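You operate a simulated robot arm through the tools that you are given. There is no shell and no other tool. Be economical: measure what you need, move in short steps, check, and stop when the job is done.

Carry out the task below with a simulated robot arm. There is one attempt and no reset: what you move stays moved.

Task
Sand the grey off both cedar blocks and lay them back on the felt mat.
Fine: one at a time in the wooden holder; put the sanding block back. What is to be rubbed or washed off counts as gone when no trace of it is left.

The check looks at the end state, three seconds after you hand in, the way a careful person would. Anything else that was tipped, shoved, dropped, spilled or broken makes it a failure.

Robot
A 6-joint arm with a two-finger parallel gripper, fixed in place. Base frame: the origin is at the foot of the arm, x ahead of it, y to its left, z up; the work surface is at about z = 0.82. Readings come in m, degrees, newtons and seconds.
With the tool pointing down near the work surface it reaches from about 0.24 to 0.64 m from the base axis. Its first joint turns from -66.0 to 66.0 degrees. Payload 2.7 kg.
The tool frame sits at the grasp point between the pads (the TCP): z along the fingers, y along the line on which they close. The tips reach 0.023 m beyond it. The gripper opens to 0.094 m. The fingers are 0.038 m wide and 0.01 m thick; the gripper's body (0.054 by 0.096 m) begins 0.039 m behind the TCP.
Orientation is that of the tool frame in the base frame, as a unit quaternion [x, y, z, w]. With the fingers straight down and closing along the base's y, the tool's x points along the base's -x, its y along +y and its z along -z.

Tools
- The arm moves only by the tool step_arm. Its arguments are lists of equal length, an entry for each row: "offset": the shift along the base's x, y, z in m, a list of three; "turn": the turn, a rotation vector about the base's x, y, z in degrees, a list of three; "claw": the closure in counts, from 0 (fully open) to 255 (shut). In form: {"offset": [[dx, dy, dz], ...], "turn": [[ax, ay, az], ...], "claw": [claw, ...]}. A call has 1 to 8 rows; each row is the pose to reach, as a shift and turn from the pose commanded when the call began. Rows are played at 5 a second. More than 0.05 m and 8.6 degrees between two rows, or a gripper value outside its range, and nothing of the call is played. A pose out of reach is approached as far as the arm can. The call stops where the force on the tool passes 40 N (or 10 N more than at its start, if that is more) or the arm is blocked; 0.2 s more then pass. The fingers move at their own pace (about 0.045 m/s each) and stop on an object; they squeeze with about 39 N. The grip force told is the motor's: it shows also when the fingers shut on nothing. Time passes only in rows, and 0.2 s behind the last, so rows that repeat a pose let the fingers close. It gives the time, the measured TCP pose, the force on the tool (base axes), the opening and the grip force at its end, in the units of the frame above (readings bear some noise), with the torque about the TCP (base axes, N m) and any sound that the robot's microphone picked up.
- Cameras (640 x 400 px; columns grow to the right, rows downward): "scene" is fixed at [0.0845, -0.4396, 1.408]; the picture's right is [0.68, -0.74, 0.00], its down [-0.40, -0.37, -0.84] and it looks along [0.62, 0.57, -0.54] (base axes); focal length 350 px, centre (320, 200). "wrist" rides on the gripper at [0.086, 0.016, -0.075] in the tool frame; the picture's right is [-0.18, 0.98, 0.00], its down [-0.58, -0.11, -0.81] and it looks along [-0.79, -0.15, 0.59] (tool axes); focal length 243 px, centre (320, 200). There is no depth. A picture from a camera that has moved, and an enlarged one, comes with that camera's place and axes in the base frame and with its lens.
- snapshot(camera): a new picture of that camera. It takes no simulated time.
- inspect(camera, box): a new picture of the part [left, top, right, bottom] of that camera's present view, enlarged. It takes no simulated time.
- job_done(): hands the job in; it is judged then, once.

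Go step by step. Nothing tells you positions but the pictures and the camera data: compare them with the known pose of the tool, close in by small moves and look again before you grip or let go. The budget is 120 turns and 68 pictures, counting those below and the enlarged ones. Unless the task says otherwise, let go and move clear before handing in, and close with one line.

The tools are called after "Emit:" by a JSON object that holds its "api" and its "payload". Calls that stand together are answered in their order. step_arm: Moves the arm, as the interface text tells. Its arguments: {"type":"object","properties":{"offset":{"type":"array","items":{"type":"array","items":{"type":"number"}}},"turn":{"type":"array","items":{"type":"array","items":{"type":"number"}}},"claw":{"type":"array","items":{"type":"number"}}},"required":["offset","turn","claw"]} The other tools are called the same way: snapshot (camera) takes a picture; inspect (camera, box) takes an enlarged picture of a part of a camera's view; job_done () hands the job in.

At the start:

```text
time_s: 0.0
position: [0.4243, -0.0528, 1.0935]
orientation: [0.0, 1.0, 0.0, 0.001]
force: [-0.8, 0.5, -0.3]
ft_torque: [0.0, -0.01, 0.0]
finger_gap: 0.0941
grasp_force: 0.0
```

scene: 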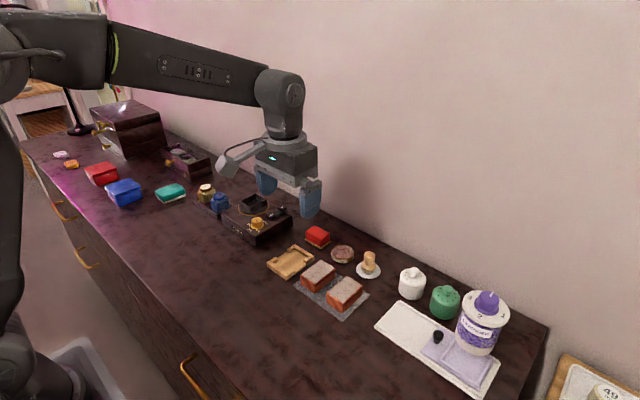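
wrist: 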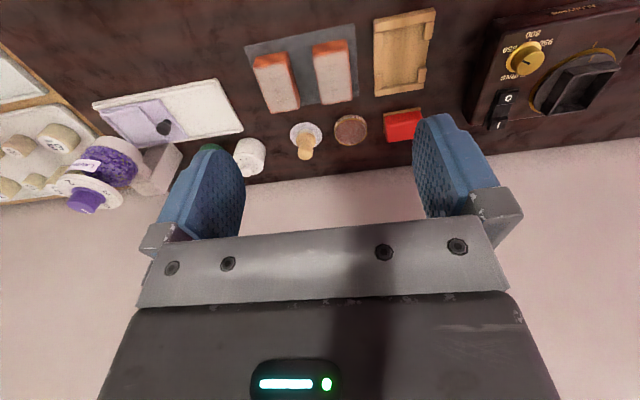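

I see two cedar blocks with grey tops on the felt mat, a wooden holder beside them, and several small items behind that could be the sanding block. I'll look closer.

Emit:
{"api": "inspect", "payload": {"camera": "scene", "box": [250, 210, 410, 320]}}

Emit:
{"api": "inspect", "payload": {"camera": "wrist", "box": [230, 0, 450, 170]}}

```text
3.64 times, centred on (330, 265) of scene
camera zoom: at [0.0845, -0.4396, 1.408], right [0.68, -0.74, 0.0], down [-0.4, -0.37, -0.84], along [0.62, 0.57, -0.54], focal length 1272 px, centre (284, -36)
```

zoom: 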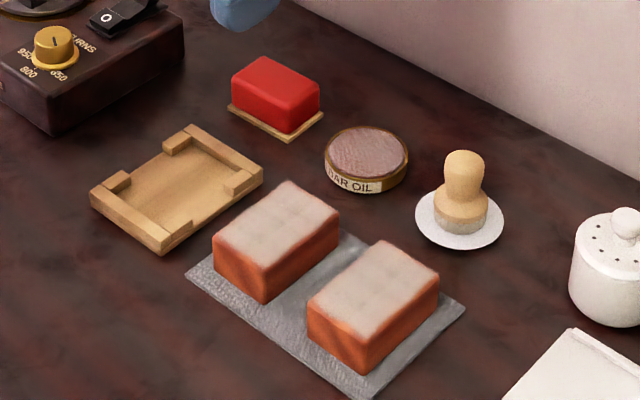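

```text
2.35 times, centred on (340, 85) of wrist
camera zoom: at [0.3384, -0.0369, 1.1687], right [0.18, 0.98, 0.0], down [0.58, -0.11, 0.81], along [0.79, -0.15, -0.59], focal length 571 px, centre (273, 471)
```

zoom: 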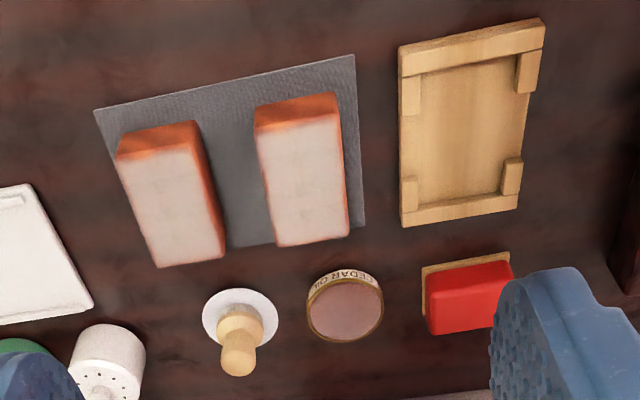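

The red block with the tan gritty underside, at about (0.61, 0.05), is the sanding block. The holder is at about (0.503, 0.041), and the cedar blocks are at about (0.503, -0.049) and (0.503, -0.127). I'll back the arm up to see the holder closely.

Emit:
{"api": "step_arm", "payload": {"offset": [[-0.03, 0.02, -0.03], [-0.06, 0.05, -0.06], [-0.09, 0.08, -0.09], [-0.12, 0.1, -0.12]], "turn": [[0, 0, 0], [0, 0, 0], [0, 0, 0], [0, 0, 0]], "claw": [0, 0, 0, 0]}}

Emit:
{"api": "snapshot", "payload": {"camera": "wrist"}}

Emit:
{"api": "inspect", "payload": {"camera": "scene", "box": [260, 220, 340, 290]}}

```text
refused: row 2 steps farther than a row can; nothing moved
```

```text
63 pictures are left
camera wrist: at [0.3384, -0.0369, 1.1687], right [0.18, 0.98, 0.0], down [0.58, -0.11, 0.81], along [0.79, -0.15, -0.59], focal length 243 px, centre (320, 200)
```

wrist: 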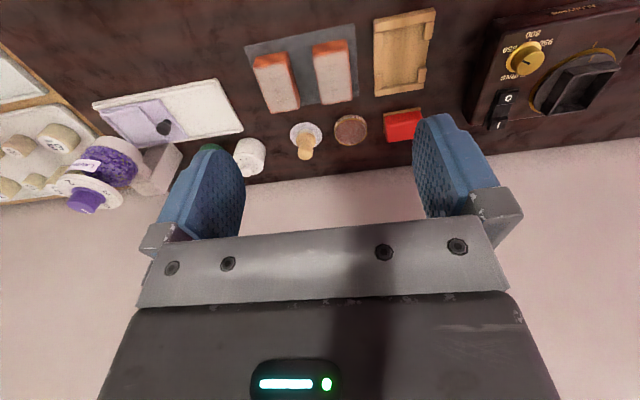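

```text
5.71 times, centred on (300, 255) of scene
camera zoom: at [0.0845, -0.4396, 1.408], right [0.68, -0.74, 0.0], down [-0.4, -0.37, -0.84], along [0.62, 0.57, -0.54], focal length 2000 px, centre (434, -114)
```

zoom: 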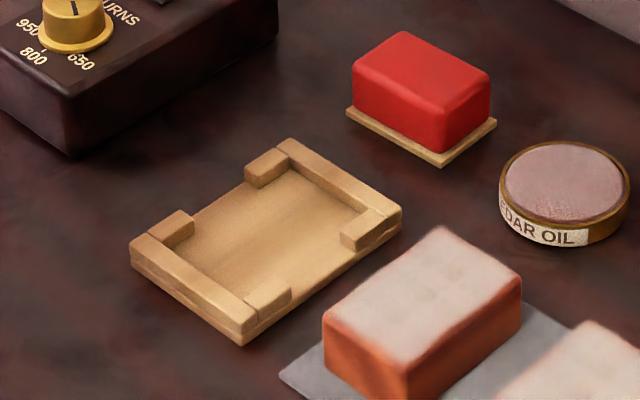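

Nothing was moved, because one row was too long. The holder has a base plate with end bars and low corner stops about 14 mm high, so I'll grip high on the blocks. Next I go above the first block with a partial opening.

Emit:
{"api": "step_arm", "payload": {"offset": [[0.03, 0.002, -0.02], [0.06, 0.004, -0.05], [0.079, 0.004, -0.09], [0.079, 0.004, -0.13], [0.079, 0.004, -0.165], [0.079, 0.004, -0.185]], "turn": [[0, 0, 0], [0, 0, 0], [0, 0, 0], [0, 0, 0], [0, 0, 0], [0, 0, 0]], "claw": [76, 76, 76, 76, 76, 76]}}

Emit:
{"api": "inspect", "payload": {"camera": "scene", "box": [250, 210, 410, 320]}}

Emit:
{"api": "snapshot", "payload": {"camera": "wrist"}}

```text
time_s: 1.4
position: [0.5044, -0.0482, 0.9116]
orientation: [0.0, 1.0, -0.001, 0.001]
force: [0.6, 0.3, 0.2]
ft_torque: [-0.06, -0.02, 0.01]
finger_gap: 0.0661
grasp_force: 0.0
```

```text
3.64 times, centred on (330, 265) of scene
camera zoom: at [0.0846, -0.4396, 1.408], right [0.68, -0.74, 0.0], down [-0.4, -0.37, -0.84], along [0.62, 0.57, -0.54], focal length 1272 px, centre (284, -36)
```

zoom: 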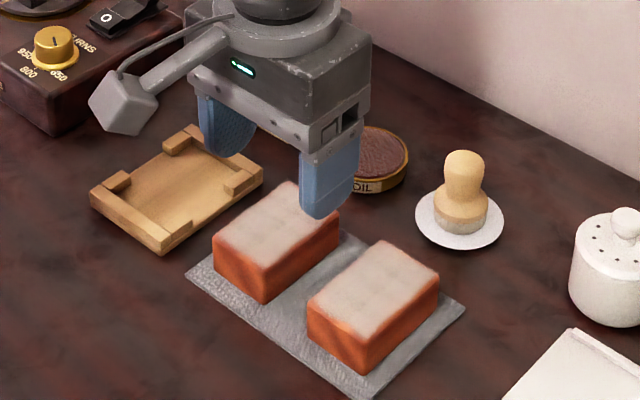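

```text
60 pictures are left
camera wrist: at [0.4187, -0.033, 0.9854], right [0.18, 0.98, 0.0], down [0.58, -0.11, 0.81], along [0.79, -0.15, -0.59], focal length 243 px, centre (320, 200)
```

wrist: 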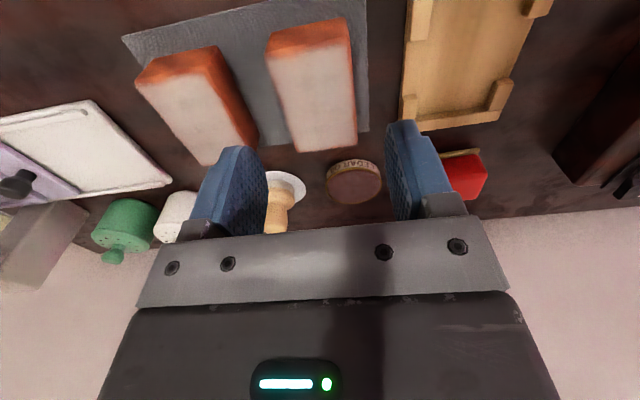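

The gripper is centred over block 1, measured at (0.504, -0.048). I'll descend to TCP z of about 0.859 and close.

Emit:
{"api": "step_arm", "payload": {"offset": [[0, 0, -0.025], [0, 0, -0.0495], [0, 0, -0.0495], [0, 0, -0.0495], [0, 0, -0.0495], [0, 0, -0.0495]], "turn": [[0, 0, 0], [0, 0, 0], [0, 0, 0], [0, 0, 0], [0, 0, 0], [0, 0, 0]], "claw": [76, 76, 76, 255, 255, 255]}}

Emit:
{"api": "inspect", "payload": {"camera": "scene", "box": [250, 210, 410, 320]}}

```text
time_s: 2.8
position: [0.5026, -0.0491, 0.8604]
orientation: [0.0, 1.0, 0.0, 0.001]
force: [0.2, 0.5, -0.6]
ft_torque: [-0.01, 0.02, -0.01]
finger_gap: 0.044
grasp_force: 39.1
```

```text
3.64 times, centred on (330, 265) of scene
camera zoom: at [0.0846, -0.4396, 1.408], right [0.68, -0.74, 0.0], down [-0.4, -0.37, -0.84], along [0.62, 0.57, -0.54], focal length 1272 px, centre (284, -36)
```

zoom: 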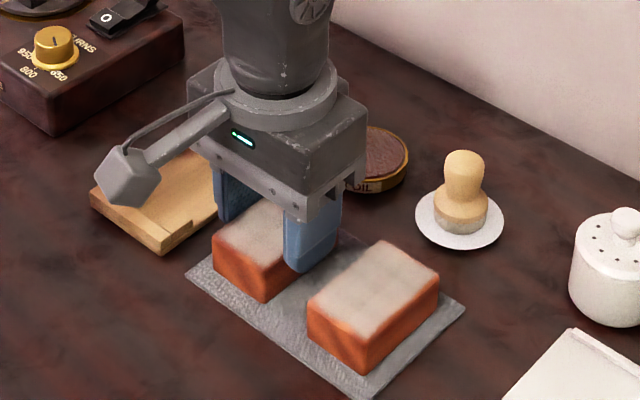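

Gripped at 0.044 m. I'll lift and carry it over the holder.

Emit:
{"api": "step_arm", "payload": {"offset": [[0, 0, 0.03], [0, 0, 0.06], [0, 0.03, 0.065], [0, 0.06, 0.065], [0, 0.09, 0.065], [0, 0.09, 0.065]], "turn": [[0, 0, 0], [0, 0, 0], [0, 0, 0], [0, 0, 0], [0, 0, 0], [0, 0, 0]], "claw": [255, 255, 255, 255, 255, 255]}}

Emit:
{"api": "snapshot", "payload": {"camera": "wrist"}}

Emit:
{"api": "inspect", "payload": {"camera": "scene", "box": [220, 180, 380, 290]}}

```text
time_s: 4.2
position: [0.5022, 0.0409, 0.923]
orientation: [0.001, 1.0, -0.001, 0.001]
force: [-0.1, 0.5, -0.9]
ft_torque: [0.01, 0.03, 0.0]
finger_gap: 0.0436
grasp_force: 39.0
```

```text
58 pictures are left
camera wrist: at [0.4159, 0.0566, 0.9976], right [0.19, 0.98, 0.0], down [0.58, -0.11, 0.81], along [0.79, -0.15, -0.59], focal length 243 px, centre (320, 200)
```

wrist: 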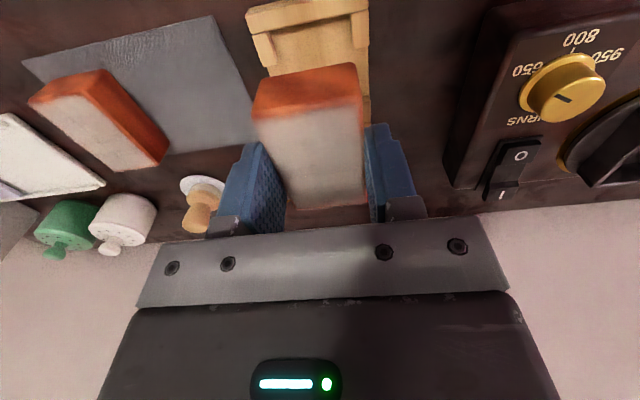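

```text
3.64 times, centred on (300, 235) of scene
camera zoom: at [0.0846, -0.4396, 1.408], right [0.68, -0.74, 0.0], down [-0.4, -0.37, -0.84], along [0.62, 0.57, -0.54], focal length 1272 px, centre (393, 73)
```

zoom: 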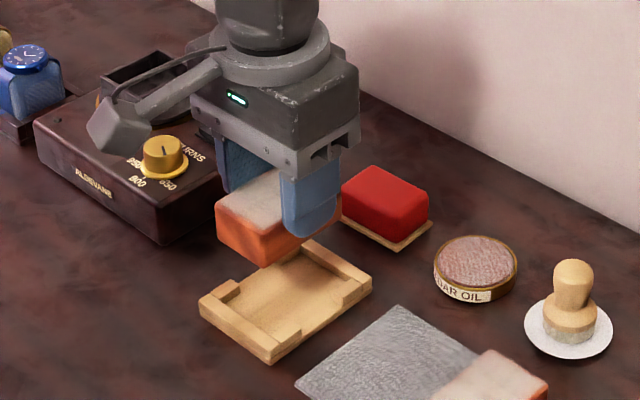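

The block is held above the holder. I need finer alignment, so I'll zoom in on the holder edges.

Emit:
{"api": "inspect", "payload": {"camera": "wrist", "box": [230, 0, 390, 110]}}

```text
3.64 times, centred on (310, 55) of wrist
camera zoom: at [0.4159, 0.0566, 0.9976], right [0.19, 0.98, 0.0], down [0.58, -0.11, 0.81], along [0.79, -0.15, -0.59], focal length 882 px, centre (356, 727)
```

zoom: 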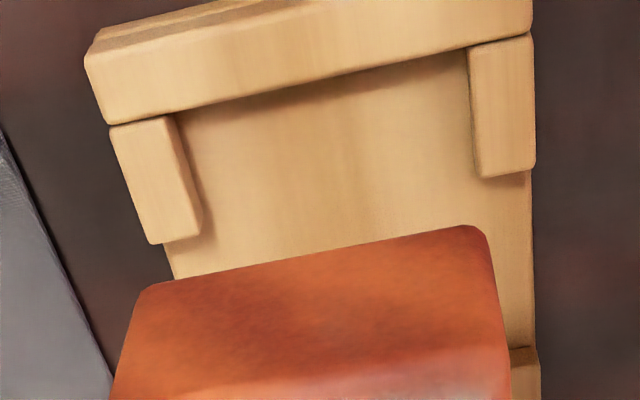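

The alignment in y is right (both about 0.041), and in x I want roughly 1 mm more. I'll lower gently.

Emit:
{"api": "step_arm", "payload": {"offset": [[0.001, 0, -0.02], [0.001, 0, -0.04], [0.001, 0, -0.05], [0.001, 0, -0.053], [0.001, 0, -0.055], [0.001, 0, -0.055]], "turn": [[0, 0, 0], [0, 0, 0], [0, 0, 0], [0, 0, 0], [0, 0, 0], [0, 0, 0]], "claw": [255, 255, 255, 255, 255, 255]}}

Emit:
{"api": "inspect", "payload": {"camera": "scene", "box": [250, 210, 350, 280]}}

```text
time_s: 5.6
position: [0.5045, 0.0401, 0.8696]
orientation: [0.0, 1.0, -0.001, 0.001]
force: [-0.1, 1.1, 0.1]
ft_torque: [-0.02, -0.03, 0.0]
finger_gap: 0.044
grasp_force: 38.7
```

```text
5.71 times, centred on (300, 245) of scene
camera zoom: at [0.0846, -0.4396, 1.408], right [0.68, -0.74, 0.0], down [-0.4, -0.37, -0.84], along [0.62, 0.57, -0.54], focal length 2000 px, centre (434, -57)
```

zoom: 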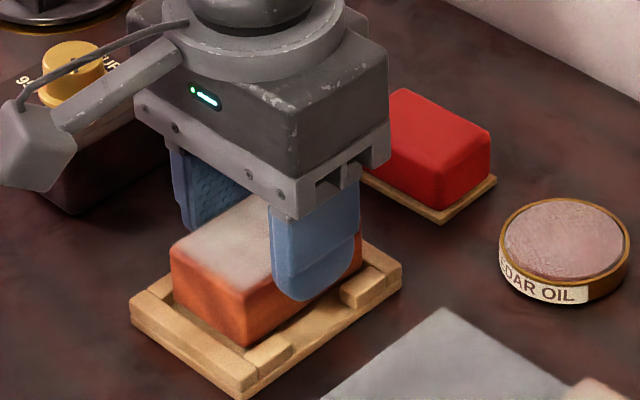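

The block looks to be entering between the stops. I'll keep going down by millimetres until contact.

Emit:
{"api": "step_arm", "payload": {"offset": [[0, 0, -0.002], [0, 0, -0.003], [0, 0, -0.004], [0, 0, -0.005]], "turn": [[0, 0, 0], [0, 0, 0], [0, 0, 0], [0, 0, 0]], "claw": [255, 255, 255, 255]}}

```text
time_s: 6.6
position: [0.505, 0.041, 0.8636]
orientation: [0.0, 1.0, -0.001, 0.001]
force: [0.1, 0.6, 0.0]
ft_torque: [0.03, 0.03, 0.0]
finger_gap: 0.0439
grasp_force: 39.0
```

Emit:
{"api": "step_arm", "payload": {"offset": [[0, 0, -0.001], [0, 0, -0.002], [0, 0, -0.003], [0, 0, -0.003]], "turn": [[0, 0, 0], [0, 0, 0], [0, 0, 0], [0, 0, 0]], "claw": [255, 255, 255, 255]}}

Emit:
{"api": "inspect", "payload": {"camera": "scene", "box": [250, 210, 350, 280]}}

```text
time_s: 7.6
position: [0.5038, 0.0412, 0.863]
orientation: [0.001, 1.0, -0.002, 0.003]
force: [-6.1, 0.3, 28.9]
ft_torque: [0.07, 0.73, 0.03]
finger_gap: 0.0437
grasp_force: 38.3
```

```text
5.71 times, centred on (300, 245) of scene
camera zoom: at [0.084, -0.4396, 1.408], right [0.68, -0.74, 0.0], down [-0.4, -0.37, -0.84], along [0.62, 0.57, -0.54], focal length 2000 px, centre (434, -57)
```

zoom: 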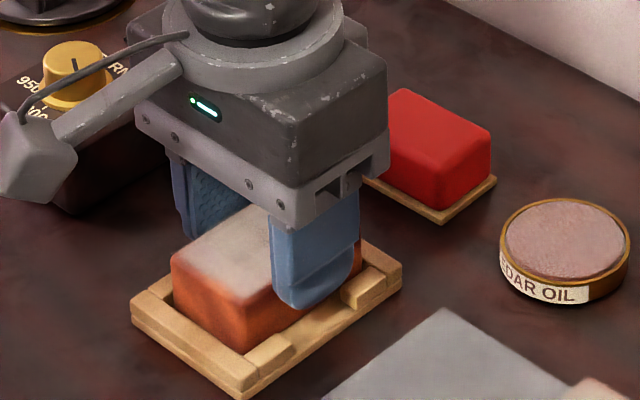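

The block is on the floor of the holder at TCP z 0.863. I'll relax the push, release and lift.

Emit:
{"api": "step_arm", "payload": {"offset": [[0, 0, 0.0015], [0, 0, 0.002], [0, 0, 0.002], [0, 0, 0.002], [0, 0, 0.03], [0, 0, 0.07]], "turn": [[0, 0, 0], [0, 0, 0], [0, 0, 0], [0, 0, 0], [0, 0, 0], [0, 0, 0]], "claw": [255, 255, 80, 80, 80, 80]}}

Emit:
{"api": "inspect", "payload": {"camera": "scene", "box": [250, 210, 350, 280]}}

Emit:
{"api": "snapshot", "payload": {"camera": "wrist"}}

```text
time_s: 9.0
position: [0.5042, 0.0407, 0.931]
orientation: [0.0, 1.0, -0.002, 0.0]
force: [0.5, -0.1, -0.3]
ft_torque: [-0.01, 0.02, -0.02]
finger_gap: 0.0646
grasp_force: 0.1
```

```text
5.71 times, centred on (300, 245) of scene
camera zoom: at [0.0845, -0.4396, 1.408], right [0.68, -0.74, 0.0], down [-0.4, -0.37, -0.84], along [0.62, 0.57, -0.54], focal length 2000 px, centre (434, -57)
```

zoom: 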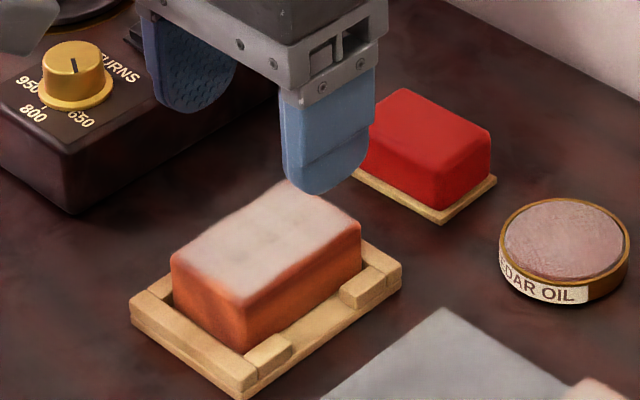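

```text
52 pictures are left
camera wrist: at [0.4186, 0.0565, 1.0053], right [0.18, 0.98, 0.0], down [0.58, -0.11, 0.81], along [0.79, -0.15, -0.59], focal length 243 px, centre (320, 200)
```

wrist: 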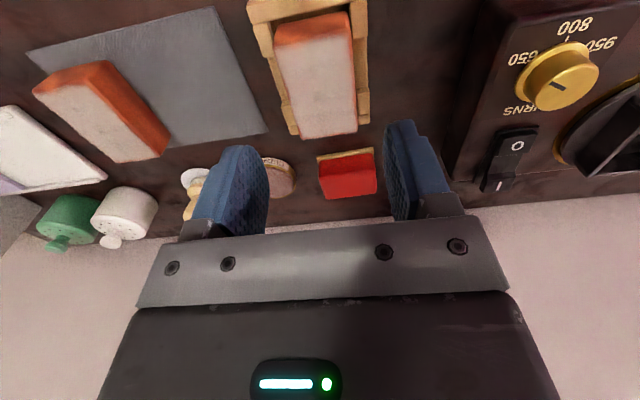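

The block sits properly in the holder. The sander centre is about (0.610, 0.050), so I'll go above it with a wider opening.

Emit:
{"api": "step_arm", "payload": {"offset": [[0.04, 0.004, 0], [0.08, 0.0088, 0], [0.1057, 0.0088, 0], [0.1057, 0.0088, -0.03], [0.1057, 0.0088, -0.03]], "turn": [[0, 0, 0], [0, 0, 0], [0, 0, 0], [0, 0, 0], [0, 0, 0]], "claw": [43, 43, 43, 43, 43]}}

Emit:
{"api": "inspect", "payload": {"camera": "scene", "box": [260, 190, 380, 280]}}

Emit:
{"api": "snapshot", "payload": {"camera": "wrist"}}

```text
time_s: 10.2
position: [0.6101, 0.0507, 0.9025]
orientation: [-0.001, 1.0, -0.001, 0.001]
force: [0.0, 1.0, 0.1]
ft_torque: [-0.02, 0.01, 0.01]
finger_gap: 0.0784
grasp_force: 0.0
```

```text
4.44 times, centred on (320, 235) of scene
camera zoom: at [0.0846, -0.4396, 1.408], right [0.68, -0.74, 0.0], down [-0.4, -0.37, -0.84], along [0.62, 0.57, -0.54], focal length 1555 px, centre (320, 44)
```

zoom: 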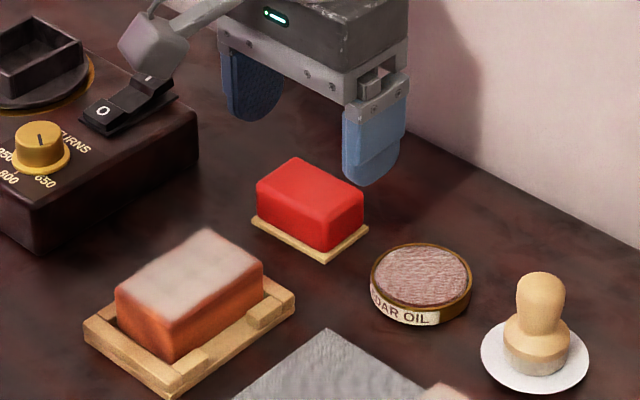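

```text
50 pictures are left
camera wrist: at [0.5247, 0.0662, 0.9769], right [0.18, 0.98, 0.0], down [0.58, -0.11, 0.81], along [0.79, -0.15, -0.59], focal length 243 px, centre (320, 200)
```

wrist: 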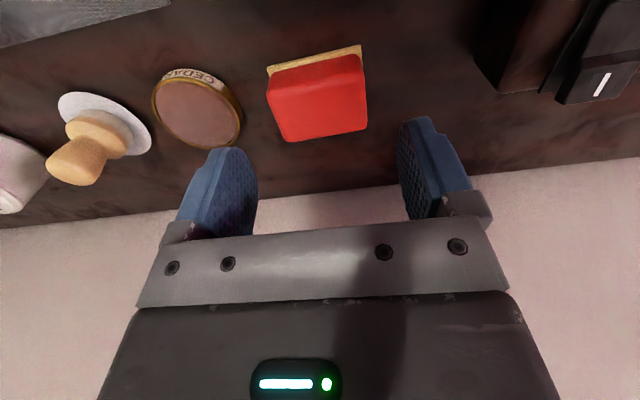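

The sander is within a millimetre or so of the tool axis. I'll descend to TCP z 0.852, which leaves the tips above the tan plate, and grip.

Emit:
{"api": "step_arm", "payload": {"offset": [[-0.001, 0, -0.025], [-0.001, 0, -0.049], [-0.001, 0, -0.049], [-0.001, 0, -0.049], [-0.001, 0, -0.049], [-0.001, 0, -0.049]], "turn": [[0, 0, 0], [0, 0, 0], [0, 0, 0], [0, 0, 0], [0, 0, 0], [0, 0, 0]], "claw": [43, 43, 43, 255, 255, 255]}}

Emit:
{"api": "inspect", "payload": {"camera": "scene", "box": [260, 190, 380, 280]}}

```text
time_s: 11.6
position: [0.6097, 0.0499, 0.8523]
orientation: [0.0, 1.0, -0.001, 0.001]
force: [0.1, -0.5, 0.7]
ft_torque: [0.02, -0.04, -0.03]
finger_gap: 0.0573
grasp_force: 39.1
```

```text
4.44 times, centred on (320, 235) of scene
camera zoom: at [0.0846, -0.4396, 1.408], right [0.68, -0.74, 0.0], down [-0.4, -0.37, -0.84], along [0.62, 0.57, -0.54], focal length 1555 px, centre (320, 44)
```

zoom: 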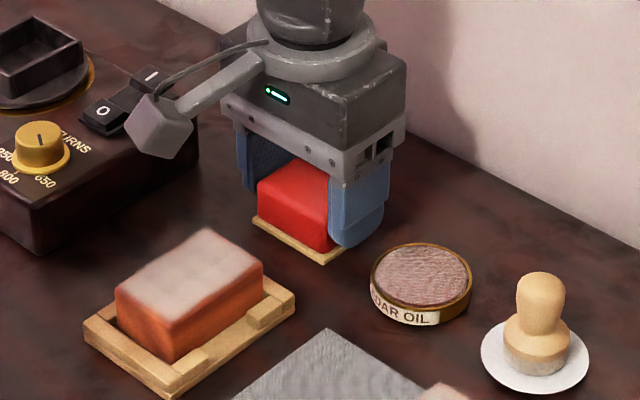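

Gripped at 0.057 m. I'll lift the sander and carry it to hover above the block in the holder.

Emit:
{"api": "step_arm", "payload": {"offset": [[0, 0, 0.04], [0, 0, 0.07], [-0.04, -0.004, 0.075], [-0.08, -0.008, 0.075], [-0.105, -0.009, 0.065], [-0.105, -0.009, 0.05], [-0.105, -0.009, 0.05]], "turn": [[0, 0, 0], [0, 0, 0], [0, 0, 0], [0, 0, 0], [0, 0, 0], [0, 0, 0], [0, 0, 0]], "claw": [255, 255, 255, 255, 255, 255, 255]}}

Emit:
{"api": "inspect", "payload": {"camera": "scene", "box": [240, 190, 360, 280]}}

Emit:
{"api": "snapshot", "payload": {"camera": "wrist"}}

```text
time_s: 13.2
position: [0.5049, 0.0435, 0.9011]
orientation: [-0.001, 1.0, -0.001, 0.001]
force: [-0.1, 0.4, -0.9]
ft_torque: [0.0, 0.02, -0.02]
finger_gap: 0.0574
grasp_force: 39.1
```

```text
4.44 times, centred on (300, 235) of scene
camera zoom: at [0.0845, -0.4396, 1.408], right [0.68, -0.74, 0.0], down [-0.4, -0.37, -0.84], along [0.62, 0.57, -0.54], focal length 1555 px, centre (409, 44)
```

zoom: 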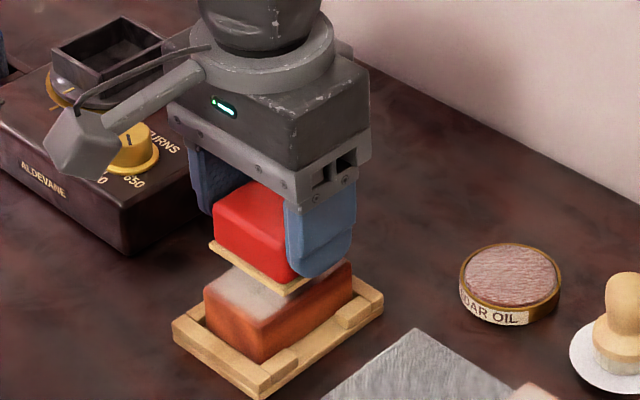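

```text
47 pictures are left
camera wrist: at [0.4196, 0.0593, 0.9762], right [0.18, 0.98, 0.0], down [0.58, -0.11, 0.81], along [0.79, -0.15, -0.59], focal length 243 px, centre (320, 200)
```

wrist: 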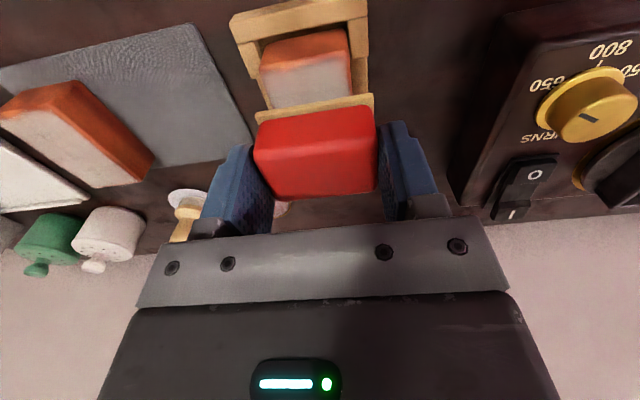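

The sander hangs squarely above the block. I'll lower it to feel for contact, which I expect around TCP z 0.888.

Emit:
{"api": "step_arm", "payload": {"offset": [[0, 0, -0.005], [0, 0, -0.009], [0, 0, -0.011], [0, 0, -0.012], [0, 0, -0.013]], "turn": [[0, 0, 0], [0, 0, 0], [0, 0, 0], [0, 0, 0], [0, 0, 0]], "claw": [255, 255, 255, 255, 255]}}

```text
time_s: 14.4
position: [0.5037, 0.0418, 0.8894]
orientation: [0.001, 1.0, 0.0, 0.001]
force: [-0.5, -0.5, 0.5]
ft_torque: [0.03, -0.01, -0.03]
finger_gap: 0.0574
grasp_force: 39.2
```

Emit:
{"api": "step_arm", "payload": {"offset": [[0, 0, -0.001], [0, 0, -0.0015], [0, 0, -0.002]], "turn": [[0, 0, 0], [0, 0, 0], [0, 0, 0]], "claw": [255, 255, 255]}}

```text
time_s: 15.2
position: [0.5044, 0.0411, 0.8878]
orientation: [0.0, 1.0, -0.001, 0.003]
force: [-8.4, 0.5, 22.7]
ft_torque: [0.08, 0.36, -0.01]
finger_gap: 0.0571
grasp_force: 38.1
```

Contact at about 0.888 with 23 N. I'll ease up slightly and stroke along x and back.

Emit:
{"api": "step_arm", "payload": {"offset": [[0, 0, 0.0005], [0.012, 0, 0.0005], [0.022, 0, 0.0005], [0.01, 0, 0.0005], [-0.002, 0, 0.0005], [-0.012, 0, 0.0005], [-0.022, 0, 0.0005], [0, 0, 0.0005]], "turn": [[0, 0, 0], [0, 0, 0], [0, 0, 0], [0, 0, 0], [0, 0, 0], [0, 0, 0], [0, 0, 0], [0, 0, 0]], "claw": [255, 255, 255, 255, 255, 255, 255, 255]}}

Emit:
{"api": "inspect", "payload": {"camera": "scene", "box": [240, 190, 360, 280]}}

```text
time_s: 17.0
position: [0.5002, 0.0424, 0.8887]
orientation: [0.0, 1.0, -0.001, 0.0]
force: [-10.3, 0.6, 25.9]
ft_torque: [0.14, 0.25, -0.01]
finger_gap: 0.0573
grasp_force: 39.0
```

```text
4.44 times, centred on (300, 235) of scene
camera zoom: at [0.0838, -0.4396, 1.408], right [0.68, -0.74, 0.0], down [-0.4, -0.37, -0.84], along [0.62, 0.57, -0.54], focal length 1555 px, centre (409, 44)
```

zoom: 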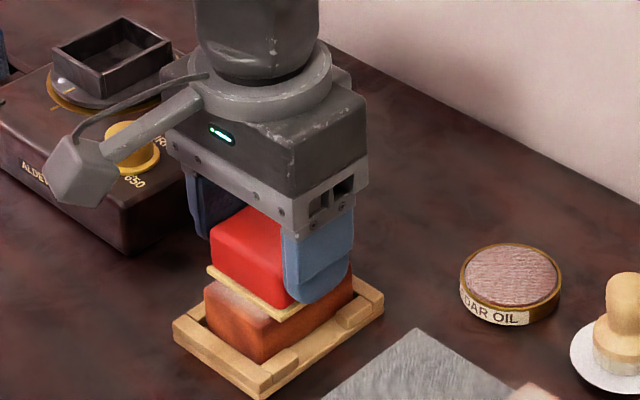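

The grey is coming off. I'll make more strokes with small y shifts.

Emit:
{"api": "step_arm", "payload": {"offset": [[-0.012, -0.003, 0.0], [-0.024, -0.003, 0.0], [-0.01, -0.003, 0.0], [0.005, -0.003, 0.0], [0.018, -0.003, 0.0], [0.026, 0.0, 0.0], [0.012, 0.003, 0.0], [0, 0.003, 0.0]], "turn": [[0, 0, 0], [0, 0, 0], [0, 0, 0], [0, 0, 0], [0, 0, 0], [0, 0, 0], [0, 0, 0], [0, 0, 0]], "claw": [255, 255, 255, 255, 255, 255, 255, 255]}}

Emit:
{"api": "step_arm", "payload": {"offset": [[-0.012, 0, 0.0], [-0.024, 0, 0.0], [-0.01, 0, 0.0], [0.005, 0, 0.0], [0.018, 0, 0.0], [0.026, 0.0, 0.0], [0.012, -0.003, 0.0], [0, -0.003, 0.0]], "turn": [[0, 0, 0], [0, 0, 0], [0, 0, 0], [0, 0, 0], [0, 0, 0], [0, 0, 0], [0, 0, 0], [0, 0, 0]], "claw": [255, 255, 255, 255, 255, 255, 255, 255]}}

```text
time_s: 18.8
position: [0.5042, 0.0439, 0.8893]
orientation: [0.001, 1.0, -0.001, 0.002]
force: [5.8, 0.7, 12.4]
ft_torque: [-0.03, -0.19, 0.03]
finger_gap: 0.0571
grasp_force: 38.9
```

```text
time_s: 20.6
position: [0.5064, 0.0414, 0.8888]
orientation: [0.0, 1.0, -0.001, 0.004]
force: [7.1, -1.9, 15.5]
ft_torque: [-0.03, -0.16, 0.0]
finger_gap: 0.0573
grasp_force: 39.7
```

I'll lift to inspect the surface.

Emit:
{"api": "step_arm", "payload": {"offset": [[0, 0, 0.03], [0.03, 0.005, 0.06], [0.07, 0.01, 0.07], [0.07, 0.01, 0.07]], "turn": [[0, 0, 0], [0, 0, 0], [0, 0, 0], [0, 0, 0]], "claw": [255, 255, 255, 255]}}

Emit:
{"api": "inspect", "payload": {"camera": "scene", "box": [260, 220, 340, 280]}}

Emit:
{"api": "snapshot", "payload": {"camera": "wrist"}}

```text
time_s: 21.6
position: [0.5714, 0.0501, 0.9583]
orientation: [0.0, 1.0, 0.0, 0.0]
force: [-0.8, -0.2, -0.6]
ft_torque: [0.0, -0.02, 0.02]
finger_gap: 0.0574
grasp_force: 38.8
```

```text
6.67 times, centred on (300, 250) of scene
camera zoom: at [0.0846, -0.4396, 1.408], right [0.68, -0.74, 0.0], down [-0.4, -0.37, -0.84], along [0.62, 0.57, -0.54], focal length 2333 px, centre (453, -133)
```

zoom: 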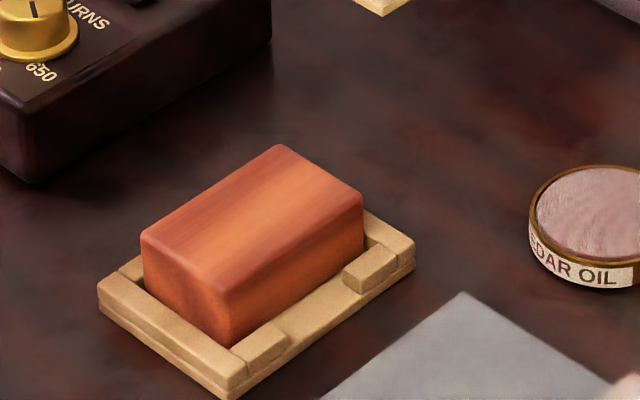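

```text
44 pictures are left
camera wrist: at [0.4863, 0.067, 1.0328], right [0.18, 0.98, 0.0], down [0.58, -0.11, 0.81], along [0.79, -0.15, -0.59], focal length 243 px, centre (320, 200)
```

wrist: 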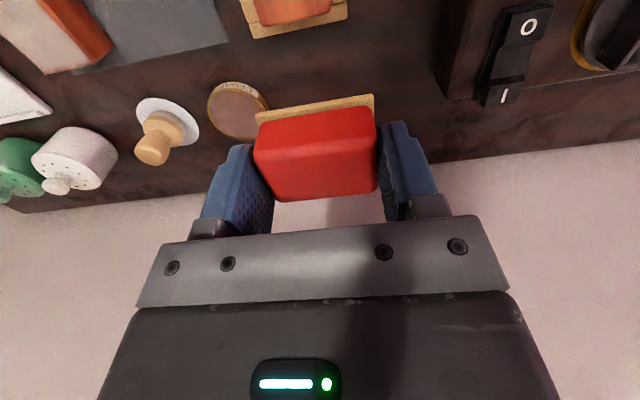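

The top is clean red cedar from this side. I'll set the sander back at its spot (0.609, 0.050).

Emit:
{"api": "step_arm", "payload": {"offset": [[0.035, -0.001, -0.02], [0.035, -0.001, -0.06], [0.035, -0.001, -0.09], [0.035, -0.001, -0.1], [0.035, -0.001, -0.103], [0.035, -0.001, -0.104]], "turn": [[0, 0, 0], [0, 0, 0], [0, 0, 0], [0, 0, 0], [0, 0, 0], [0, 0, 0]], "claw": [255, 255, 255, 255, 255, 255]}}

```text
time_s: 23.0
position: [0.608, 0.0509, 0.8538]
orientation: [0.0, 1.0, -0.002, 0.002]
force: [0.5, -0.4, -1.1]
ft_torque: [0.01, -0.01, -0.05]
finger_gap: 0.0569
grasp_force: 39.4
```

Emit:
{"api": "step_arm", "payload": {"offset": [[0, 0, -0.001], [0, 0, -0.0015], [0, 0, -0.002]], "turn": [[0, 0, 0], [0, 0, 0], [0, 0, 0]], "claw": [255, 255, 255]}}

```text
time_s: 23.8
position: [0.6066, 0.0508, 0.8521]
orientation: [0.0, 1.0, -0.001, 0.001]
force: [0.2, -0.2, 0.0]
ft_torque: [0.03, -0.03, 0.0]
finger_gap: 0.0573
grasp_force: 39.7
```

Emit:
{"api": "step_arm", "payload": {"offset": [[0, 0, -0.0005], [0, 0, -0.001], [0, 0, -0.0015]], "turn": [[0, 0, 0], [0, 0, 0], [0, 0, 0]], "claw": [255, 255, 255]}}

```text
time_s: 24.6
position: [0.6097, 0.0496, 0.8524]
orientation: [0.0, 1.0, -0.001, 0.001]
force: [-3.2, 0.7, 8.5]
ft_torque: [0.09, 0.03, 0.02]
finger_gap: 0.057
grasp_force: 39.0
```

It is touching the table, so I'll release, rise, and move back over the holder.

Emit:
{"api": "step_arm", "payload": {"offset": [[0, 0, 0.0005], [0, 0, 0.001], [0, 0, 0.001], [0, 0, 0.04], [0, 0, 0.08], [-0.03, -0.003, 0.12], [-0.075, -0.006, 0.125], [-0.12, -0.009, 0.13]], "turn": [[0, 0, 0], [0, 0, 0], [0, 0, 0], [0, 0, 0], [0, 0, 0], [0, 0, 0], [0, 0, 0], [0, 0, 0]], "claw": [43, 43, 43, 43, 43, 43, 76, 76]}}

Emit:
{"api": "snapshot", "payload": {"camera": "wrist"}}

Emit:
{"api": "inspect", "payload": {"camera": "wrist", "box": [240, 0, 400, 130]}}

```text
time_s: 26.4
position: [0.4875, 0.0389, 0.9811]
orientation: [0.0, 1.0, -0.001, 0.002]
force: [-0.1, 0.1, 0.0]
ft_torque: [-0.02, 0.02, 0.01]
finger_gap: 0.0661
grasp_force: 0.0
```

```text
43 pictures are left
camera wrist: at [0.4011, 0.0551, 1.0559], right [0.18, 0.98, 0.0], down [0.58, -0.11, 0.81], along [0.79, -0.15, -0.59], focal length 243 px, centre (320, 200)
```

wrist: 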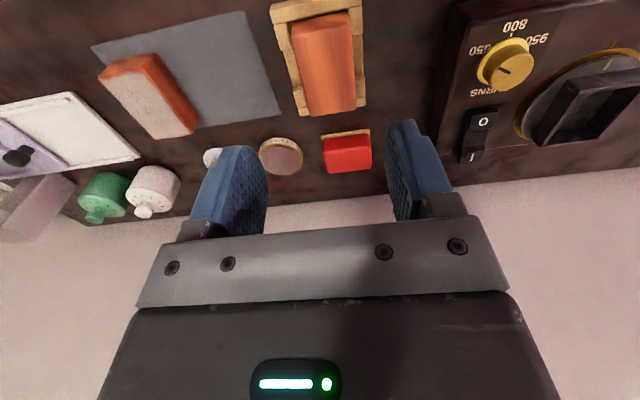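

```text
3.08 times, centred on (320, 65) of wrist
camera zoom: at [0.4011, 0.0551, 1.0559], right [0.18, 0.98, 0.0], down [0.58, -0.11, 0.81], along [0.79, -0.15, -0.59], focal length 746 px, centre (320, 615)
```

zoom: 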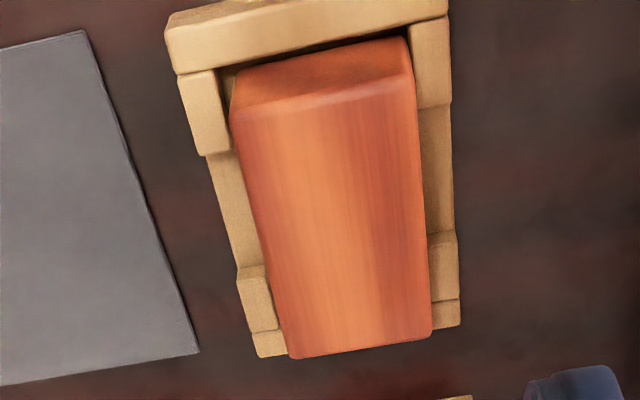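

The first block is clean all over its top. I'll pick it up from the holder.

Emit:
{"api": "step_arm", "payload": {"offset": [[0.014, 0.0005, -0.03], [0.014, 0.0005, -0.07], [0.014, 0.0005, -0.1], [0.014, 0.0005, -0.1165], [0.014, 0.0005, -0.1165], [0.014, 0.0005, -0.1165], [0.014, 0.0005, -0.1165], [0.014, 0.0005, -0.1165]], "turn": [[0, 0, 0], [0, 0, 0], [0, 0, 0], [0, 0, 0], [0, 0, 0], [0, 0, 0], [0, 0, 0], [0, 0, 0]], "claw": [76, 76, 76, 76, 76, 255, 255, 255]}}

Emit:
{"api": "step_arm", "payload": {"offset": [[0, 0, 0.02], [0, 0, 0.05], [0, 0, 0.08], [0, 0, 0.08]], "turn": [[0, 0, 0], [0, 0, 0], [0, 0, 0], [0, 0, 0]], "claw": [255, 255, 255, 255]}}

Emit:
{"api": "inspect", "payload": {"camera": "scene", "box": [250, 190, 390, 310]}}

```text
time_s: 28.2
position: [0.5052, 0.0422, 0.8639]
orientation: [-0.001, 1.0, -0.001, 0.001]
force: [0.4, -0.7, 0.2]
ft_torque: [-0.04, -0.01, -0.01]
finger_gap: 0.0436
grasp_force: 38.9
```

```text
time_s: 29.2
position: [0.5035, 0.0405, 0.9462]
orientation: [0.001, 1.0, -0.001, 0.0]
force: [0.7, -0.1, -0.8]
ft_torque: [0.04, 0.0, 0.03]
finger_gap: 0.0436
grasp_force: 38.6
```

```text
3.33 times, centred on (320, 250) of scene
camera zoom: at [0.0845, -0.4396, 1.408], right [0.68, -0.74, 0.0], down [-0.4, -0.37, -0.84], along [0.62, 0.57, -0.54], focal length 1166 px, centre (320, 33)
```

zoom: 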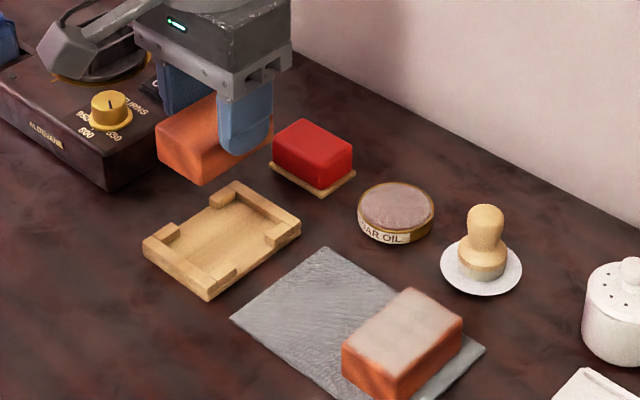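

The block is lifted and the holder didn't move. I'll carry the block back to its original spot on the mat.

Emit:
{"api": "step_arm", "payload": {"offset": [[0, -0.03, 0], [0, -0.06, 0], [0, -0.09, 0], [0, -0.09, -0.03], [0, -0.09, -0.06], [0, -0.09, -0.075], [0, -0.09, -0.079], [0, -0.09, -0.08]], "turn": [[0, 0, 0], [0, 0, 0], [0, 0, 0], [0, 0, 0], [0, 0, 0], [0, 0, 0], [0, 0, 0], [0, 0, 0]], "claw": [255, 255, 255, 255, 255, 255, 255, 255]}}

Emit:
{"api": "step_arm", "payload": {"offset": [[0, 0, -0.001], [0, 0, -0.0015], [0, 0, -0.002], [0, 0, -0.0025]], "turn": [[0, 0, 0], [0, 0, 0], [0, 0, 0], [0, 0, 0]], "claw": [255, 255, 255, 255]}}

```text
time_s: 31.0
position: [0.5026, -0.0483, 0.8625]
orientation: [0.001, 1.0, -0.001, 0.001]
force: [0.2, 0.1, -0.1]
ft_torque: [0.0, 0.0, 0.01]
finger_gap: 0.0439
grasp_force: 39.2
```

```text
time_s: 32.0
position: [0.5029, -0.0498, 0.862]
orientation: [0.001, 1.0, -0.001, 0.001]
force: [-0.6, 0.2, -0.4]
ft_torque: [-0.02, 0.02, 0.02]
finger_gap: 0.044
grasp_force: 39.0
```

Emit:
{"api": "step_arm", "payload": {"offset": [[0, 0, -0.0005], [0, 0, -0.001], [0, 0, -0.0015]], "turn": [[0, 0, 0], [0, 0, 0], [0, 0, 0]], "claw": [255, 255, 255]}}

```text
time_s: 32.8
position: [0.502, -0.0488, 0.862]
orientation: [0.0, 1.0, -0.001, 0.001]
force: [-9.0, -3.3, 23.3]
ft_torque: [0.03, 0.54, 0.03]
finger_gap: 0.0439
grasp_force: 39.3
```

It is in contact with the mat. I'll release, rise, and move over the second block.

Emit:
{"api": "step_arm", "payload": {"offset": [[0, 0, 0.0015], [0, 0, 0.002], [0, 0, 0.002], [0, 0, 0.03], [0, 0, 0.06], [0, -0.04, 0.06], [0, -0.0785, 0.06], [0, -0.0785, 0.05]], "turn": [[0, 0, 0], [0, 0, 0], [0, 0, 0], [0, 0, 0], [0, 0, 0], [0, 0, 0], [0, 0, 0], [0, 0, 0]], "claw": [255, 76, 76, 76, 76, 76, 76, 76]}}

Emit:
{"api": "snapshot", "payload": {"camera": "wrist"}}

Emit:
{"api": "inspect", "payload": {"camera": "wrist", "box": [230, 0, 430, 150]}}

Emit:
{"api": "inspect", "payload": {"camera": "scene", "box": [270, 220, 390, 320]}}

```text
time_s: 34.6
position: [0.5021, -0.1274, 0.9088]
orientation: [0.001, 1.0, -0.001, 0.001]
force: [0.5, -0.3, -0.4]
ft_torque: [-0.01, 0.03, 0.0]
finger_gap: 0.0659
grasp_force: 0.0
```

```text
40 pictures are left
camera wrist: at [0.4165, -0.1111, 0.9836], right [0.18, 0.98, 0.0], down [0.58, -0.11, 0.81], along [0.79, -0.15, -0.59], focal length 243 px, centre (320, 200)
```

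wrist: 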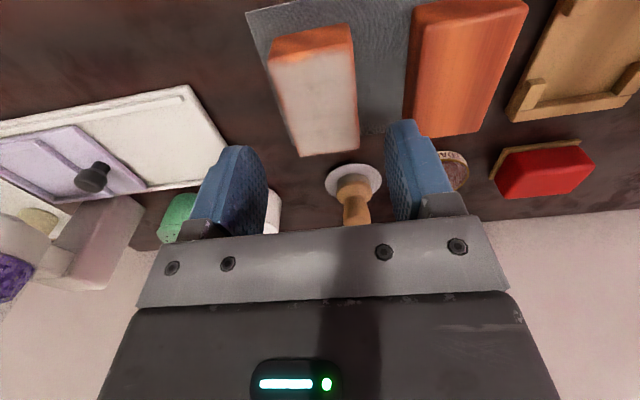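

```text
2.67 times, centred on (330, 75) of wrist
camera zoom: at [0.4165, -0.1111, 0.9836], right [0.18, 0.98, 0.0], down [0.58, -0.11, 0.81], along [0.79, -0.15, -0.59], focal length 647 px, centre (293, 533)
```

zoom: 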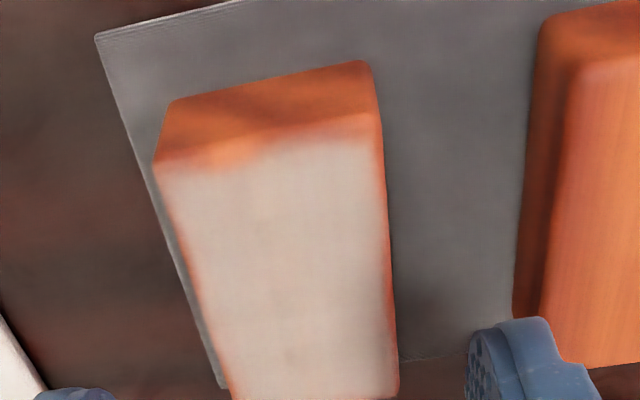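

```text
4.00 times, centred on (330, 270) of scene
camera zoom: at [0.0845, -0.4396, 1.408], right [0.68, -0.74, 0.0], down [-0.4, -0.37, -0.84], along [0.62, 0.57, -0.54], focal length 1400 px, centre (280, -80)
```

zoom: 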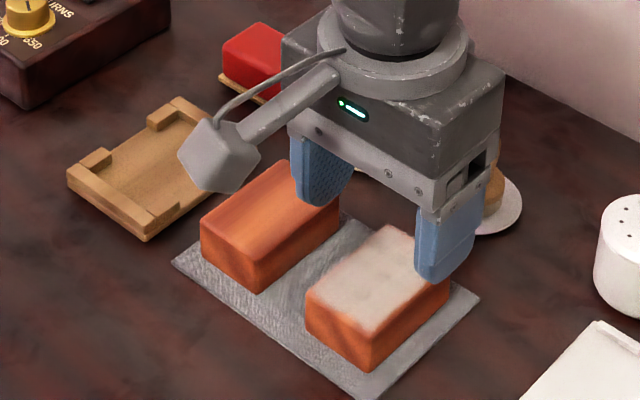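

Block 2 is centred at (0.503, -0.127), directly below the tool. I'll descend, grip and lift.

Emit:
{"api": "step_arm", "payload": {"offset": [[0, 0, -0.025], [0, 0, -0.0495], [0, 0, -0.0495], [0, 0, -0.0495], [0, 0, -0.0495], [0, 0, -0.0495]], "turn": [[0, 0, 0], [0, 0, 0], [0, 0, 0], [0, 0, 0], [0, 0, 0], [0, 0, 0]], "claw": [76, 76, 76, 255, 255, 255]}}

Emit:
{"api": "step_arm", "payload": {"offset": [[0, 0, 0.04], [0, 0, 0.08], [0, 0.045, 0.085], [0, 0.09, 0.085], [0, 0.135, 0.085], [0, 0.168, 0.085], [0, 0.168, 0.065], [0, 0.168, 0.065]], "turn": [[0, 0, 0], [0, 0, 0], [0, 0, 0], [0, 0, 0], [0, 0, 0], [0, 0, 0], [0, 0, 0], [0, 0, 0]], "claw": [255, 255, 255, 255, 255, 255, 255, 255]}}

Emit:
{"api": "inspect", "payload": {"camera": "wrist", "box": [230, 0, 390, 110]}}

Emit:
{"api": "inspect", "payload": {"camera": "scene", "box": [250, 190, 390, 310]}}

```text
time_s: 36.0
position: [0.503, -0.1255, 0.8574]
orientation: [0.0, 1.0, -0.001, 0.001]
force: [-0.2, 0.4, 0.3]
ft_torque: [0.03, -0.01, 0.01]
finger_gap: 0.0442
grasp_force: 38.9
```

```text
time_s: 37.8
position: [0.5016, 0.0427, 0.9252]
orientation: [0.0, 1.0, 0.0, 0.001]
force: [0.8, 0.2, 0.5]
ft_torque: [0.03, -0.05, -0.04]
finger_gap: 0.0441
grasp_force: 39.0
```

```text
3.64 times, centred on (310, 55) of wrist
camera zoom: at [0.4156, 0.0579, 0.9995], right [0.19, 0.98, 0.0], down [0.58, -0.11, 0.81], along [0.79, -0.15, -0.59], focal length 882 px, centre (356, 727)
```

zoom: 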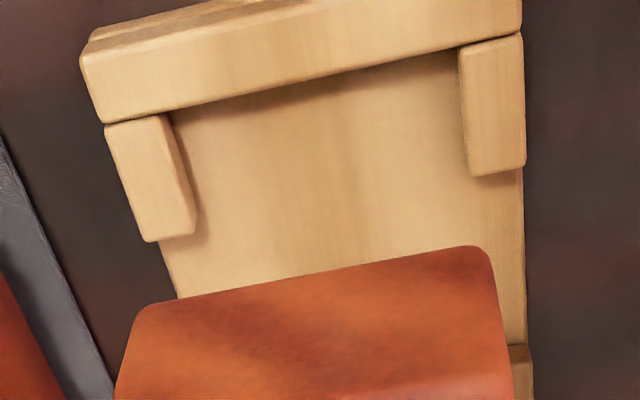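

```text
3.33 times, centred on (320, 250) of scene
camera zoom: at [0.0846, -0.4396, 1.408], right [0.68, -0.74, 0.0], down [-0.4, -0.37, -0.84], along [0.62, 0.57, -0.54], focal length 1166 px, centre (320, 33)
```

zoom: 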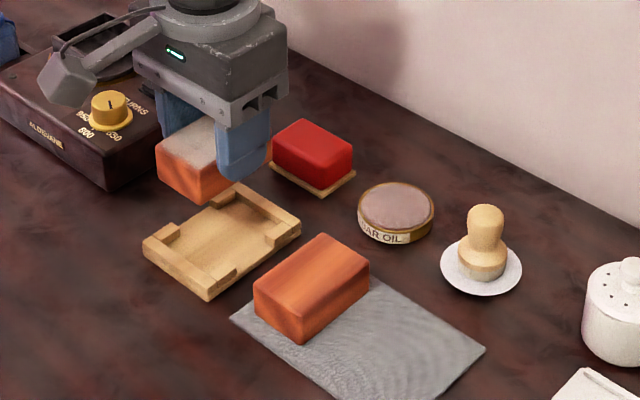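

The second block is held over the holder, possibly about 1 mm too far in +y. I'll lower it to just above the stops and check.

Emit:
{"api": "step_arm", "payload": {"offset": [[0.001, 0, -0.02], [0.001, 0, -0.04], [0.001, 0, -0.045], [0.001, 0, -0.045], [0.001, 0, -0.045]], "turn": [[0, 0, 0], [0, 0, 0], [0, 0, 0], [0, 0, 0], [0, 0, 0]], "claw": [255, 255, 255, 255, 255]}}

Emit:
{"api": "inspect", "payload": {"camera": "scene", "box": [250, 210, 350, 280]}}

Emit:
{"api": "inspect", "payload": {"camera": "wrist", "box": [230, 0, 390, 110]}}

```text
time_s: 39.0
position: [0.5029, 0.0416, 0.8806]
orientation: [0.0, 1.0, 0.0, 0.001]
force: [-0.4, 0.5, 0.6]
ft_torque: [0.0, -0.03, 0.0]
finger_gap: 0.0437
grasp_force: 39.4
```

```text
5.71 times, centred on (300, 245) of scene
camera zoom: at [0.0846, -0.4396, 1.408], right [0.68, -0.74, 0.0], down [-0.4, -0.37, -0.84], along [0.62, 0.57, -0.54], focal length 2000 px, centre (434, -57)
```

zoom: 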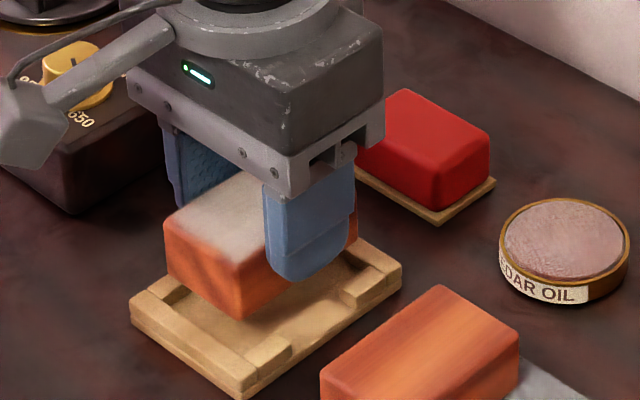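

```text
3.64 times, centred on (310, 55) of wrist
camera zoom: at [0.4168, 0.0572, 0.9552], right [0.18, 0.98, 0.0], down [0.58, -0.11, 0.81], along [0.79, -0.15, -0.59], focal length 882 px, centre (356, 727)
```

zoom: 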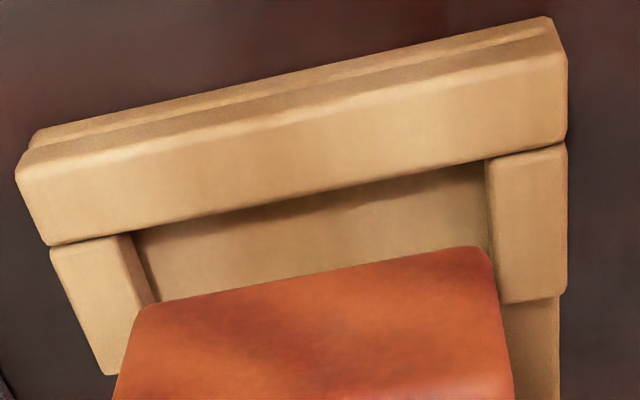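

The block is about 2 mm too far in +x within the slot and about 0.5 mm too far in +y. I'll correct and lower to contact.

Emit:
{"api": "step_arm", "payload": {"offset": [[-0.002, -0.0005, 0], [-0.002, -0.0005, 0], [-0.002, -0.0005, -0.006], [-0.002, -0.0005, -0.012], [-0.002, -0.0005, -0.015], [-0.002, -0.0005, -0.0165], [-0.002, -0.0005, -0.0175]], "turn": [[0, 0, 0], [0, 0, 0], [0, 0, 0], [0, 0, 0], [0, 0, 0], [0, 0, 0], [0, 0, 0]], "claw": [255, 255, 255, 255, 255, 255, 255]}}

Emit:
{"api": "inspect", "payload": {"camera": "scene", "box": [250, 210, 350, 280]}}

```text
time_s: 40.6
position: [0.5013, 0.0392, 0.8635]
orientation: [0.0, 1.0, -0.001, 0.001]
force: [-0.9, -0.4, -0.3]
ft_torque: [0.03, 0.0, 0.0]
finger_gap: 0.0442
grasp_force: 38.5
```

```text
5.71 times, centred on (300, 245) of scene
camera zoom: at [0.0846, -0.4396, 1.408], right [0.68, -0.74, 0.0], down [-0.4, -0.37, -0.84], along [0.62, 0.57, -0.54], focal length 2000 px, centre (434, -57)
```

zoom: 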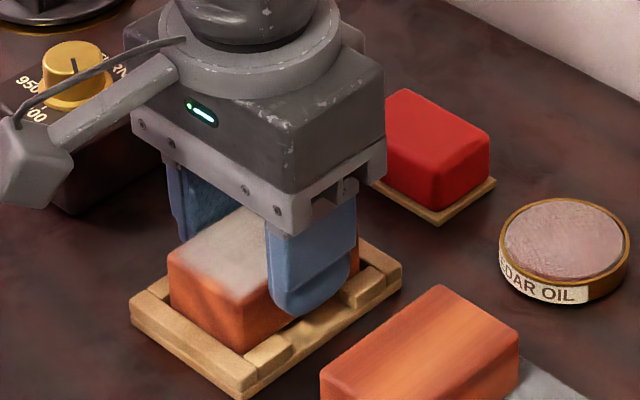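

Emit:
{"api": "step_arm", "payload": {"offset": [[0, 0, -0.001], [0, 0, -0.0015], [0, 0, -0.002], [0, 0, -0.0025]], "turn": [[0, 0, 0], [0, 0, 0], [0, 0, 0], [0, 0, 0]], "claw": [255, 255, 255, 255]}}

```text
time_s: 41.6
position: [0.5021, 0.0409, 0.8602]
orientation: [-0.001, 1.0, -0.001, 0.001]
force: [-1.0, 0.0, 1.4]
ft_torque: [0.01, 0.02, 0.02]
finger_gap: 0.0442
grasp_force: 38.8
```

Emit:
{"api": "step_arm", "payload": {"offset": [[0, 0, -0.0005], [0, 0, -0.001]], "turn": [[0, 0, 0], [0, 0, 0]], "claw": [255, 255]}}

```text
time_s: 42.2
position: [0.5017, 0.0403, 0.8597]
orientation: [0.001, 1.0, -0.001, 0.002]
force: [-4.4, 0.9, 12.2]
ft_torque: [0.11, 0.29, -0.01]
finger_gap: 0.0439
grasp_force: 38.8
```

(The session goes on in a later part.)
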